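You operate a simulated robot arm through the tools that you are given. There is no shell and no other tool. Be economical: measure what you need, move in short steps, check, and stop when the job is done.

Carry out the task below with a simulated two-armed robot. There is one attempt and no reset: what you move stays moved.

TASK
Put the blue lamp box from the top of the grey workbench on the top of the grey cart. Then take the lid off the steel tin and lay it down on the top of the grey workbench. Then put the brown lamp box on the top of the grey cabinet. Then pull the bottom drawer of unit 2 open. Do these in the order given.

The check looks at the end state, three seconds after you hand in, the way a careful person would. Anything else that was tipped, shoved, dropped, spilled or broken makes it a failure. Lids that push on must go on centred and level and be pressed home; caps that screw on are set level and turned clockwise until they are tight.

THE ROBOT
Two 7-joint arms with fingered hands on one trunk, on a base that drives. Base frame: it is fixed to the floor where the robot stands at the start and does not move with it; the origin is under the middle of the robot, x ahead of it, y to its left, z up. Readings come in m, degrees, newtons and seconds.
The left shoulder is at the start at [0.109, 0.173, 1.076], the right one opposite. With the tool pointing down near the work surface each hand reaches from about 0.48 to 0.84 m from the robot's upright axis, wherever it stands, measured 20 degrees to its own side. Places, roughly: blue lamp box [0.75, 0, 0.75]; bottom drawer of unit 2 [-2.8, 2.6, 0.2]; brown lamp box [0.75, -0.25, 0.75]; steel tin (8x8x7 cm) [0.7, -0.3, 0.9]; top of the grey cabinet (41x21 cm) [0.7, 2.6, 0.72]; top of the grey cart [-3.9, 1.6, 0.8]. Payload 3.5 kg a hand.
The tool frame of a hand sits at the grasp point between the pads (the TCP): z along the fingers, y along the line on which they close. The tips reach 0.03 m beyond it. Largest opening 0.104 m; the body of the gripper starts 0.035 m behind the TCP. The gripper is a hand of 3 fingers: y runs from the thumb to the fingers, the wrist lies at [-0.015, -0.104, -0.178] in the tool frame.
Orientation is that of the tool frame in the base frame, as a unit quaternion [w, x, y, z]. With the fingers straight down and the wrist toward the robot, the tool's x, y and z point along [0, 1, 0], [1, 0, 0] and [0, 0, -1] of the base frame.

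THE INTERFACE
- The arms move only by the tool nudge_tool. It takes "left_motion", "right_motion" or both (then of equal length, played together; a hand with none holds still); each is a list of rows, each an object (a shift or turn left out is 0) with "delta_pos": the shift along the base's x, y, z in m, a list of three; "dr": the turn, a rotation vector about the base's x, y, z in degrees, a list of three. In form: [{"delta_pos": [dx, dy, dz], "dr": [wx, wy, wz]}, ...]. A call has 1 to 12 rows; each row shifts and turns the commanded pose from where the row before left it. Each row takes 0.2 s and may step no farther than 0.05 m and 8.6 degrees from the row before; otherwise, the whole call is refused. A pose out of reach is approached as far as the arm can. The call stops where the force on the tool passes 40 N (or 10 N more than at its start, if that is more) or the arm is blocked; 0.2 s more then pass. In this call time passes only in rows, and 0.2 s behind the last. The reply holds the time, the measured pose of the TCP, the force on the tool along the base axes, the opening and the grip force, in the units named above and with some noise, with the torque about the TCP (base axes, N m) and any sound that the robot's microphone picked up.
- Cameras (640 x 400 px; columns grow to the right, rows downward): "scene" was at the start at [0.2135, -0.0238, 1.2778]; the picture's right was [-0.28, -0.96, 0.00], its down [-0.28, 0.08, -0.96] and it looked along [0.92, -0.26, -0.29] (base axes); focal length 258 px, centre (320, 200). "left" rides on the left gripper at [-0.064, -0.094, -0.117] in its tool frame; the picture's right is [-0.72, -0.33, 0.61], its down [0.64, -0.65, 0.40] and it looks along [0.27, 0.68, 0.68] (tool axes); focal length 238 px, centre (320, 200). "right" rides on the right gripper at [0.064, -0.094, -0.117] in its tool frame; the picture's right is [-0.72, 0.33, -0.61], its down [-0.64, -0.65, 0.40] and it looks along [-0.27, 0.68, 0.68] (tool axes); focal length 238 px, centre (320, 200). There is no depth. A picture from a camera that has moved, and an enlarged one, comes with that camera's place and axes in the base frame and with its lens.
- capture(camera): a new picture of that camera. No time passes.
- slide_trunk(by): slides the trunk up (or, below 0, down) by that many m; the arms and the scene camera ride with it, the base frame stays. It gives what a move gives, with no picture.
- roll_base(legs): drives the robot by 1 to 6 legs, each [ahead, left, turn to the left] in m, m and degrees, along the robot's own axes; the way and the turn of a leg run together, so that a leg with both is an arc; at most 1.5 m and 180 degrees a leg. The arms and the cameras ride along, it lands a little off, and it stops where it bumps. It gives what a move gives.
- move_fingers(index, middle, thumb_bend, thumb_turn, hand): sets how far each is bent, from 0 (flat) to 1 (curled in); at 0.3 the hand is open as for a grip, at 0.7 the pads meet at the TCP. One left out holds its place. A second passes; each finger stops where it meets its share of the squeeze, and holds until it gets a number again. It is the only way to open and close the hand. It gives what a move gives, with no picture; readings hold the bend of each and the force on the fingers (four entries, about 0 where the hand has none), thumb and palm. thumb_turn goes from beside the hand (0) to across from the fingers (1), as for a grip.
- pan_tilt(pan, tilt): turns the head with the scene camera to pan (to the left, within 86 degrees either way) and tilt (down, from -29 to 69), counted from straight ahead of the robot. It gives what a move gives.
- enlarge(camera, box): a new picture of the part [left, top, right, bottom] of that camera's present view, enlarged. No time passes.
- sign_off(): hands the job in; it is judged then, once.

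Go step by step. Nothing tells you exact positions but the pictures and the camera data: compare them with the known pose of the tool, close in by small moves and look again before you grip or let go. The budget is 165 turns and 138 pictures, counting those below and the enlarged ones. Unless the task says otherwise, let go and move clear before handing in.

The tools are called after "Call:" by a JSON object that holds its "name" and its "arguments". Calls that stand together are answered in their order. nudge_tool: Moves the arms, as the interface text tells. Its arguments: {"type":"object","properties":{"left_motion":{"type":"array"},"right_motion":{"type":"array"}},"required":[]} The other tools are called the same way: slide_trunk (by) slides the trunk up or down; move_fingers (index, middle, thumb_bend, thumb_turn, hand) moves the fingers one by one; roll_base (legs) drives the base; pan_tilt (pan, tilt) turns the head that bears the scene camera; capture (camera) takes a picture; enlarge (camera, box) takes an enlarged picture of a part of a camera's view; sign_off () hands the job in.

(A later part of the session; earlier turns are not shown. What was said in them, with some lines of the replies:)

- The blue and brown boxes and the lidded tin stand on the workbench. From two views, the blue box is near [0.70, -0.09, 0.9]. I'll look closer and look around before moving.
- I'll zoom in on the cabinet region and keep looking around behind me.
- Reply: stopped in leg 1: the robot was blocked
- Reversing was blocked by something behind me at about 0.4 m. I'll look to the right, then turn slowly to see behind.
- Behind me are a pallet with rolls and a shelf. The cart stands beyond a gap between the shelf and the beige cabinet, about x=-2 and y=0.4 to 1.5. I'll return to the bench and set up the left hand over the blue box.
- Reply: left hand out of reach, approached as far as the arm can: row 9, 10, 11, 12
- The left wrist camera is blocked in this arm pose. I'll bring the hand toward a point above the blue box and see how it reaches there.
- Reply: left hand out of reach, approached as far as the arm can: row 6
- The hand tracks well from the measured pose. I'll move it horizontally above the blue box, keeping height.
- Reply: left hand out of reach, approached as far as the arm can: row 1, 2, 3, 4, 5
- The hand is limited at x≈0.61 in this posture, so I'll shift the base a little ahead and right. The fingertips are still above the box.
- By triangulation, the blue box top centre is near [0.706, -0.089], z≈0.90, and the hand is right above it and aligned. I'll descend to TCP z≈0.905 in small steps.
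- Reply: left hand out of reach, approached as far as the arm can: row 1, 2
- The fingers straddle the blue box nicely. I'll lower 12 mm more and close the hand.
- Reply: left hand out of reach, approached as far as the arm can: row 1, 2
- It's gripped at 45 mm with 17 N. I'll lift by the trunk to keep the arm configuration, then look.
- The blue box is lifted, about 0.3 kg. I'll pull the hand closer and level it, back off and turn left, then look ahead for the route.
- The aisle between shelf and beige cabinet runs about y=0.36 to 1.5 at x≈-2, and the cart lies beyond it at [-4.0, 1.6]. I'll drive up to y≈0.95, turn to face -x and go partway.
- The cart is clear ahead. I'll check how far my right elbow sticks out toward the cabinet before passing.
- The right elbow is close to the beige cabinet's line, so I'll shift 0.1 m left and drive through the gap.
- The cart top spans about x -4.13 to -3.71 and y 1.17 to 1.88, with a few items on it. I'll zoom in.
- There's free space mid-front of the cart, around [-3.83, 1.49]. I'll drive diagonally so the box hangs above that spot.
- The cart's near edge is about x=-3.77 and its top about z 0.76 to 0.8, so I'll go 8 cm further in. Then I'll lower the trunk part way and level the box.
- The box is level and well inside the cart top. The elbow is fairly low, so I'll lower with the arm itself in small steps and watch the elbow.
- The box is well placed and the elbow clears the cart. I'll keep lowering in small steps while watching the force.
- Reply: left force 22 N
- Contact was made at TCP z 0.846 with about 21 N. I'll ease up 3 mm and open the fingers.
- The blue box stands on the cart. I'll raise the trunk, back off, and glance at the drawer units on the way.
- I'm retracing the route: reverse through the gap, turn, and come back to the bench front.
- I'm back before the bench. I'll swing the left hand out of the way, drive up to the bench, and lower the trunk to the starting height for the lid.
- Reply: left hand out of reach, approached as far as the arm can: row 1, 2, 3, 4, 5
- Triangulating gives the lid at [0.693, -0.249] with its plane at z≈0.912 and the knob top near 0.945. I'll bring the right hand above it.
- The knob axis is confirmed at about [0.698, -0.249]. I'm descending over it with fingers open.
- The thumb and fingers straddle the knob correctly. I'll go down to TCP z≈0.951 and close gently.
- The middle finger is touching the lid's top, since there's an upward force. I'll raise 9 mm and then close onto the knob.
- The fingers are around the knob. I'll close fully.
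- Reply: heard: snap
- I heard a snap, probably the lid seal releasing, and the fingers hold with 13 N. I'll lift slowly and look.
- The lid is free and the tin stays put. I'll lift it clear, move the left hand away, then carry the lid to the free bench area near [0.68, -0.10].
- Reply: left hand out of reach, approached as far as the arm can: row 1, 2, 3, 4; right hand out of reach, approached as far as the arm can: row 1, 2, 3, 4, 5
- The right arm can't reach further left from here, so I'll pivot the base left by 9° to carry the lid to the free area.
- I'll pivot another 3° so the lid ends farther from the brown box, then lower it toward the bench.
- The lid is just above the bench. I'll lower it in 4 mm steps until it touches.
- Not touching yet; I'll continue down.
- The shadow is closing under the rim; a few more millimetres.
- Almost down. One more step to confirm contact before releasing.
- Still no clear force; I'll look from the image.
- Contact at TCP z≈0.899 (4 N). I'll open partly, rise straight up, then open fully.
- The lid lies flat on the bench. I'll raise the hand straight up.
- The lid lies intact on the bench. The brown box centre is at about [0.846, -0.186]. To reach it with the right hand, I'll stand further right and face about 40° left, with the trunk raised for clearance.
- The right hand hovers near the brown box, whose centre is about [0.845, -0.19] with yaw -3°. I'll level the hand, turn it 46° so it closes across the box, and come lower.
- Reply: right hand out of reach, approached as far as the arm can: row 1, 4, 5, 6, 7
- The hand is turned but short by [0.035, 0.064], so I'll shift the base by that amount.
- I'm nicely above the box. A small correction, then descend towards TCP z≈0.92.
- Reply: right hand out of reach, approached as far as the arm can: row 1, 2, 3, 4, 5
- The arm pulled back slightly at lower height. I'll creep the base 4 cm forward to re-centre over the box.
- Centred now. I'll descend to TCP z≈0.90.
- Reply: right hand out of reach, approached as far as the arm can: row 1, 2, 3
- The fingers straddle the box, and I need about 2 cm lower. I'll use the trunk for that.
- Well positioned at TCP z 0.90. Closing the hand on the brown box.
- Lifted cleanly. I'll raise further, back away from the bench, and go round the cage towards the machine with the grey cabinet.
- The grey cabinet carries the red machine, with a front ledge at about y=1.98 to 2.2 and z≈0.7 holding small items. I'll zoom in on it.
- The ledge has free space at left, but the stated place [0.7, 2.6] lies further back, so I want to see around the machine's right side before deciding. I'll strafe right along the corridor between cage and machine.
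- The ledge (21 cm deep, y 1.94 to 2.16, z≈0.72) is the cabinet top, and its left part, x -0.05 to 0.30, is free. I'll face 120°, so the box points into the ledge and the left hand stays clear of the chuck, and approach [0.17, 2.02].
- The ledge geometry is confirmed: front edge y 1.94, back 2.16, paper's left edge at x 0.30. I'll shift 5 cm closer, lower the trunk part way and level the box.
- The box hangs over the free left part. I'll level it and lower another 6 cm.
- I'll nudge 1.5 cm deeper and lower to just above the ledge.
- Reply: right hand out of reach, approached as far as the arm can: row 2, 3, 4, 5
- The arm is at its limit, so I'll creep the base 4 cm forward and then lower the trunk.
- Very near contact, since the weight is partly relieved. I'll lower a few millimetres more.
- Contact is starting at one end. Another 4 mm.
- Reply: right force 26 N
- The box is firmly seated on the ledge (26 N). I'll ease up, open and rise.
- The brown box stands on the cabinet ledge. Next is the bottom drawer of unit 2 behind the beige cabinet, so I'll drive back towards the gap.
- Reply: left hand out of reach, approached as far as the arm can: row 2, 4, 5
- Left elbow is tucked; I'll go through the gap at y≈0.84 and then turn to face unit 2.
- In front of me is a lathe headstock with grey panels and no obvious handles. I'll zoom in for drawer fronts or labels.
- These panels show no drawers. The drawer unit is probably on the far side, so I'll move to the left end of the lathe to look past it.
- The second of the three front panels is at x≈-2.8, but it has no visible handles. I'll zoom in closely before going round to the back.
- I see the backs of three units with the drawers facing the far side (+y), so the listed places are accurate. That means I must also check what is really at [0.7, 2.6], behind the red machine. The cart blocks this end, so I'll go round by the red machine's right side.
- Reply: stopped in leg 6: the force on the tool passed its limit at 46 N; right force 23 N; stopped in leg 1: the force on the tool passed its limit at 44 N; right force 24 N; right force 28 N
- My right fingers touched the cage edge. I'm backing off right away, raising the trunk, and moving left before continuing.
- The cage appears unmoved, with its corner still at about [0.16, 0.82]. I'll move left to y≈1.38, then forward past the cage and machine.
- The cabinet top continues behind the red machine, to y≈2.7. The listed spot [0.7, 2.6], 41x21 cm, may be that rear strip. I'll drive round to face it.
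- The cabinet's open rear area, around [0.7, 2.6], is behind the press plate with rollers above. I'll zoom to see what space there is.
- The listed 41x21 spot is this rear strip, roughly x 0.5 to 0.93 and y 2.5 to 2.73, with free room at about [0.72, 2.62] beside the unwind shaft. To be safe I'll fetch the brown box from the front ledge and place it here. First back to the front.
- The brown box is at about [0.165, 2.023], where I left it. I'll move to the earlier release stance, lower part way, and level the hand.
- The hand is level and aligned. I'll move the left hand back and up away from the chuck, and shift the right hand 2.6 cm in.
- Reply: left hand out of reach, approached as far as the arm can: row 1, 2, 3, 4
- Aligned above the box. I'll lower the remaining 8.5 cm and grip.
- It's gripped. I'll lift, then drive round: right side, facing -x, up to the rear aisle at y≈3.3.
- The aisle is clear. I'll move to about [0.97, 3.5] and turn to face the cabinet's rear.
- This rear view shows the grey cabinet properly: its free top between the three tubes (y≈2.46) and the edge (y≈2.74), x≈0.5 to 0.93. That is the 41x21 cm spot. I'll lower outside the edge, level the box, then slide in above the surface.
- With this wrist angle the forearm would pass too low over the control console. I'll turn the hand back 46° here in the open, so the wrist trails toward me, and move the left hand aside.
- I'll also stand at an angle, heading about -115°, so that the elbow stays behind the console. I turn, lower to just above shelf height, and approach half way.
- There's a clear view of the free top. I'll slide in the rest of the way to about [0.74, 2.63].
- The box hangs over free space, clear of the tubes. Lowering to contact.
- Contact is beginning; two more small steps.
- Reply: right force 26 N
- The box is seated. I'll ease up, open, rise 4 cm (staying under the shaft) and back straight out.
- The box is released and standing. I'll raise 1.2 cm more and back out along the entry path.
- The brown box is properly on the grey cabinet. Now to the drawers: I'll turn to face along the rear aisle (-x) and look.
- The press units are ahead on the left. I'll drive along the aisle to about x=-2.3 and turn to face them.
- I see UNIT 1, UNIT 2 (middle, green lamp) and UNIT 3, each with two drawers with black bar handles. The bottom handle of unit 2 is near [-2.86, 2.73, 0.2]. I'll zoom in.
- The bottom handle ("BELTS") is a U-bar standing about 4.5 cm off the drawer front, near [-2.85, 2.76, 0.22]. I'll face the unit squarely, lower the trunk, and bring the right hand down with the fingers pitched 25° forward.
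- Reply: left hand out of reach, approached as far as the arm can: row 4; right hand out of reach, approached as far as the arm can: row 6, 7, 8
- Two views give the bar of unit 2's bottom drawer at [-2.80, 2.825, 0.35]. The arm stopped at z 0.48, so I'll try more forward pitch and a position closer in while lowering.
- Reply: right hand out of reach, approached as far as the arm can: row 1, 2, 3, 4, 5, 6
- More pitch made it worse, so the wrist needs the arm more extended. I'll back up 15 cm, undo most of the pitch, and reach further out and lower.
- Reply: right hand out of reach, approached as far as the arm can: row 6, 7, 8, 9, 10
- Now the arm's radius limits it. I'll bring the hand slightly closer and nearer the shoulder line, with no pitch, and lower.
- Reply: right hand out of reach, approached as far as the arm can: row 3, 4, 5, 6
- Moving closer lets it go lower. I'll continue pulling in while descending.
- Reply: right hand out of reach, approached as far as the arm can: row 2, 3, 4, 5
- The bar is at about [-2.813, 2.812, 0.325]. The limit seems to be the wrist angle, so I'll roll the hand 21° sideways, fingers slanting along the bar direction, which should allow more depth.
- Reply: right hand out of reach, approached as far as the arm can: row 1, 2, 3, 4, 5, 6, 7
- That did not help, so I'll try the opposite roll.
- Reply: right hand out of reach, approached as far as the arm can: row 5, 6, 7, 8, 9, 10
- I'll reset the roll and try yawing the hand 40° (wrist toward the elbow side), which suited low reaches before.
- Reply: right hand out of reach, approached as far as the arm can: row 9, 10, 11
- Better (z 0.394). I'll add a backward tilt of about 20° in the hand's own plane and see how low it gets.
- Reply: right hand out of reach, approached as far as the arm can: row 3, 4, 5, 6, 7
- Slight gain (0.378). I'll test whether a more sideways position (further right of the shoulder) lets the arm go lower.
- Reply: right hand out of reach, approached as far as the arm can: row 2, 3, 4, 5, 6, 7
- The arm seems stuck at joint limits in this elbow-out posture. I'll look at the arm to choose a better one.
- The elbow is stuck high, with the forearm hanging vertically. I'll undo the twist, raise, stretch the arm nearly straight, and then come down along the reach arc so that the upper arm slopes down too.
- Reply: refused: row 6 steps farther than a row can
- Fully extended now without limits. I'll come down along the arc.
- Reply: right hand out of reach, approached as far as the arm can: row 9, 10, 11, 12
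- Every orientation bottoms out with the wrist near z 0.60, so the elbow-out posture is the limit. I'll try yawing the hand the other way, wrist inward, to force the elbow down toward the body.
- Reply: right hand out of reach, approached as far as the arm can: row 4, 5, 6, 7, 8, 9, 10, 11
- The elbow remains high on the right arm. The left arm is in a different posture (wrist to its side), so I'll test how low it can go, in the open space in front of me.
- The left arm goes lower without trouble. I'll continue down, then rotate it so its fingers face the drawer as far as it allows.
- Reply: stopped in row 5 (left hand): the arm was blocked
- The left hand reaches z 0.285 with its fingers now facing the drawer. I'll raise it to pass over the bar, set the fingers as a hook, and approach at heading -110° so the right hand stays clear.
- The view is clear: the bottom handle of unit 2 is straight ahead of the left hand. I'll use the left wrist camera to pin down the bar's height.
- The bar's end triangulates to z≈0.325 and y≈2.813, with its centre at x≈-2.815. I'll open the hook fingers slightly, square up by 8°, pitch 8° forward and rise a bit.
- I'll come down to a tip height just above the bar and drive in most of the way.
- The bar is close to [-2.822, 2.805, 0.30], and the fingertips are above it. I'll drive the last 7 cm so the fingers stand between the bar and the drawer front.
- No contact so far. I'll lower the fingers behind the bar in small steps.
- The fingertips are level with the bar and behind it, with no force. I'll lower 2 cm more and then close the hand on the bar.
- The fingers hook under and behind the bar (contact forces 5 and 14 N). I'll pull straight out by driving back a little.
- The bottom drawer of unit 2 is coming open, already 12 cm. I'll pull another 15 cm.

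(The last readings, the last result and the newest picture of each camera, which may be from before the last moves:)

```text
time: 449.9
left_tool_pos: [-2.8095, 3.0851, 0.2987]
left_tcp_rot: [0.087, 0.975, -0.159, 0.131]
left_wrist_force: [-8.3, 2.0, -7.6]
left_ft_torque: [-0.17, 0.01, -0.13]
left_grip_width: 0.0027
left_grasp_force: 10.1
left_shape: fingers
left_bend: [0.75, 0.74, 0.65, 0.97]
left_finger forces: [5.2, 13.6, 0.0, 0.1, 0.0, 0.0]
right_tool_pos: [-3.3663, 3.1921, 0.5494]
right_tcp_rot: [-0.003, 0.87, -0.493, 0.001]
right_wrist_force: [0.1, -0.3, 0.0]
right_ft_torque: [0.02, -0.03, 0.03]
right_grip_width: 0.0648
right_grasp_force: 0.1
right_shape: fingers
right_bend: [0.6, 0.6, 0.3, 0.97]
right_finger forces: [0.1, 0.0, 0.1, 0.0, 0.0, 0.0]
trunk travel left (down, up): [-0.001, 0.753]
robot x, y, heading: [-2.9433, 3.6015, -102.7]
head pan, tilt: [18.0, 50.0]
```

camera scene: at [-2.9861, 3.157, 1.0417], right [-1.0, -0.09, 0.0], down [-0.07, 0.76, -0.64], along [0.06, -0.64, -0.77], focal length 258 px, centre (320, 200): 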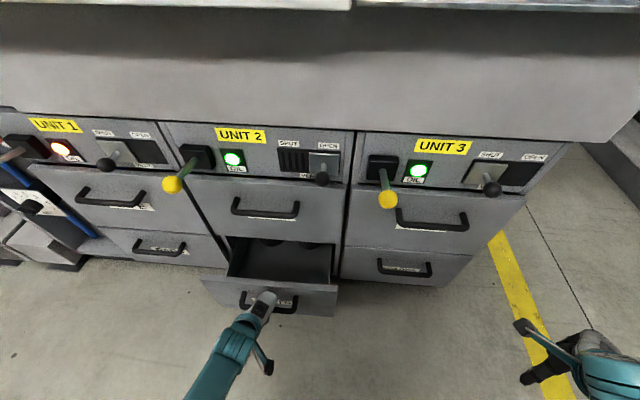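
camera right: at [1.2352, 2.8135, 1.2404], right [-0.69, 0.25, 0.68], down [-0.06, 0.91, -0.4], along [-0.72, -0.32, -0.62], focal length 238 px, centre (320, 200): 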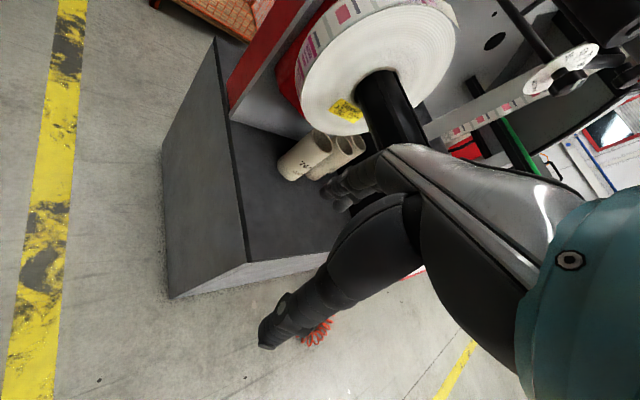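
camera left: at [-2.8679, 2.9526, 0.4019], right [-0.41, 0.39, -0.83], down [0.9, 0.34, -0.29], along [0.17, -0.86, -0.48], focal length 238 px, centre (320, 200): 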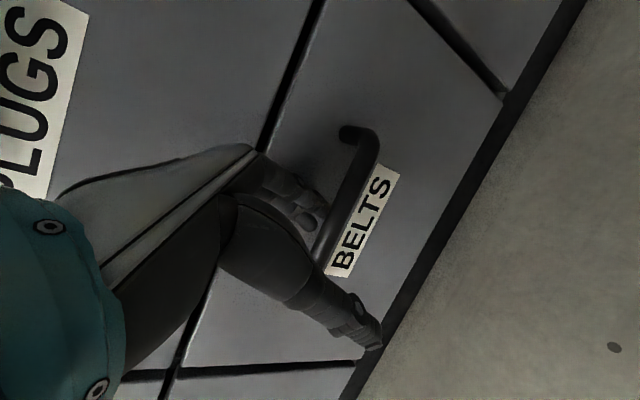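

It slides freely with little force. I'll pull 6 cm more, then release.

Call:
{"name": "roll_base", "arguments": {"legs": [[-0.058, -0.014, 0]]}}

Call:
{"name": "move_fingers", "arguments": {"hand": "left", "index": 0.47, "middle": 0.47, "thumb_bend": 0.3}}

Call:
{"name": "nudge_tool", "arguments": {"left_motion": [{"delta_pos": [0, 0, 0.02]}, {"delta_pos": [0, 0, 0.02]}, {"delta_pos": [0, 0, 0.02]}, {"delta_pos": [0, 0, 0.03]}]}}

```text
time: 450.8
left_tool_pos: [-2.8093, 3.1023, 0.3033]
left_tcp_rot: [0.097, 0.974, -0.157, 0.134]
left_wrist_force: [-1.1, -16.7, -13.4]
left_ft_torque: [0.08, 0.08, 0.13]
left_grip_width: 0.0172
left_grasp_force: 11.2
left_shape: fingers
left_bend: [0.74, 0.66, 0.65, 0.97]
left_finger forces: [13.1, 9.2, 0.0, 0.1, 0.1, 0.0]
right_tool_pos: [-3.3684, 3.2198, 0.548]
right_tcp_rot: [-0.003, 0.87, -0.493, 0.001]
right_wrist_force: [-0.3, -0.4, 0.2]
right_ft_torque: [0.02, 0.02, -0.01]
right_grip_width: 0.0644
right_grasp_force: 0.0
right_shape: fingers
right_bend: [0.6, 0.6, 0.3, 0.97]
right_finger forces: [0.0, 0.0, 0.0, 0.0, 0.1, 0.1]
trunk travel left (down, up): [-0.001, 0.753]
robot x, y, heading: [-2.9457, 3.6293, -102.7]
head pan, tilt: [18.0, 50.0]
stopped in leg 1: the force on the tool passed its limit at 46 N (the readings are from after the stop); the commanded pose is now the measured one
```

```text
time: 451.8
left_tool_pos: [-2.8086, 3.105, 0.3033]
left_tcp_rot: [0.096, 0.974, -0.156, 0.135]
left_wrist_force: [0.5, 1.6, -0.9]
left_ft_torque: [0.01, -0.01, -0.02]
left_grip_width: 0.0808
left_grasp_force: 0.6
left_shape: fingers
left_bend: [0.47, 0.48, 0.3, 0.97]
left_finger forces: [0.0, 1.6, 0.0, 0.0, 0.1, 0.1]
right_tool_pos: [-3.3682, 3.2201, 0.5494]
right_tcp_rot: [-0.002, 0.87, -0.492, 0.001]
right_wrist_force: [0.9, -0.3, -0.7]
right_ft_torque: [-0.02, 0.02, 0.0]
right_grip_width: 0.0646
right_grasp_force: 0.0
right_shape: fingers
right_bend: [0.6, 0.6, 0.3, 0.97]
right_finger forces: [0.0, 0.1, 0.1, 0.1, 0.0, 0.0]
trunk travel left (down, up): [-0.001, 0.753]
robot x, y, heading: [-2.9422, 3.6266, -102.5]
head pan, tilt: [18.0, 50.0]
```

```text
time: 452.8
left_tool_pos: [-2.8091, 3.1048, 0.3956]
left_tcp_rot: [0.096, 0.974, -0.156, 0.134]
left_wrist_force: [0.3, 0.0, 1.1]
left_ft_torque: [0.01, -0.02, 0.02]
left_grip_width: 0.081
left_grasp_force: 0.0
left_shape: fingers
left_bend: [0.47, 0.47, 0.3, 0.97]
left_finger forces: [0.0, 0.0, 0.0, 0.0, 0.1, 0.0]
right_tool_pos: [-3.3678, 3.2192, 0.5499]
right_tcp_rot: [-0.002, 0.871, -0.492, 0.002]
right_wrist_force: [0.0, 0.0, 0.6]
right_ft_torque: [-0.01, -0.01, 0.02]
right_grip_width: 0.0646
right_grasp_force: 0.0
right_shape: fingers
right_bend: [0.6, 0.6, 0.3, 0.97]
right_finger forces: [0.0, 0.0, 0.0, 0.1, 0.1, 0.1]
trunk travel left (down, up): [-0.001, 0.753]
robot x, y, heading: [-2.941, 3.6307, -102.8]
head pan, tilt: [18.0, 50.0]
```

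The drawer reached its end stop at about 28 cm and the hand is free above it. I'll back away and take a last look.

Call:
{"name": "roll_base", "arguments": {"legs": [[-0.12, -0.02, 0]]}}

Call:
{"name": "capture", "arguments": {"camera": "scene"}}

```text
time: 454.0
left_tool_pos: [-2.8054, 3.2198, 0.3938]
left_tcp_rot: [0.097, 0.973, -0.159, 0.134]
left_wrist_force: [0.4, -0.5, 0.3]
left_ft_torque: [0.03, 0.01, -0.01]
left_grip_width: 0.081
left_grasp_force: 0.1
left_shape: fingers
left_bend: [0.47, 0.47, 0.3, 0.97]
left_finger forces: [0.0, 0.0, 0.0, 0.1, 0.1, 0.1]
right_tool_pos: [-3.3624, 3.3377, 0.5502]
right_tcp_rot: [-0.002, 0.869, -0.495, 0.001]
right_wrist_force: [-0.2, -0.4, -1.0]
right_ft_torque: [0.01, -0.02, -0.01]
right_grip_width: 0.0647
right_grasp_force: 0.1
right_shape: fingers
right_bend: [0.6, 0.6, 0.3, 0.97]
right_finger forces: [0.0, 0.0, 0.0, 0.1, 0.1, 0.0]
trunk travel left (down, up): [-0.001, 0.753]
robot x, y, heading: [-2.9343, 3.7438, -102.8]
head pan, tilt: [18.0, 50.0]
```

```text
2 pictures are left
camera scene: at [-2.9816, 3.4466, 1.0418], right [-1.0, -0.09, 0.0], down [-0.07, 0.76, -0.64], along [0.06, -0.64, -0.77], focal length 258 px, centre (320, 200)
```

scene: 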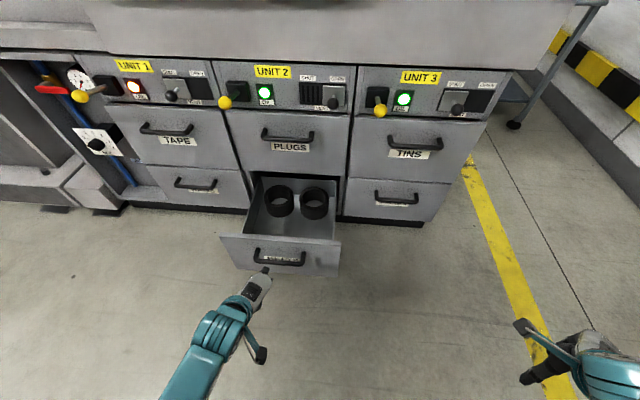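

The bottom drawer of unit 2 is fully open and nothing else there has moved. The hands are clear, so I'm handing in.

Call:
{"name": "sign_off", "arguments": {}}

```text
The job is handed in.
```

All four steps are done in the order given, and the job is handed in:
- **Blue lamp box:** on top of the grey cart.
- **Tin lid:** laid flat on the grey workbench.
- **Brown lamp box:** on top of the grey cabinet. I first set it on the cabinet's front ledge, then moved it to the rear spot that matches the listed place.
- **Bottom drawer of unit 2:** pulled out about 28 cm to its stop.

On the way, my right fingers bumped the orange cage and the base twice stopped against it. The cage looked unmoved when I checked.
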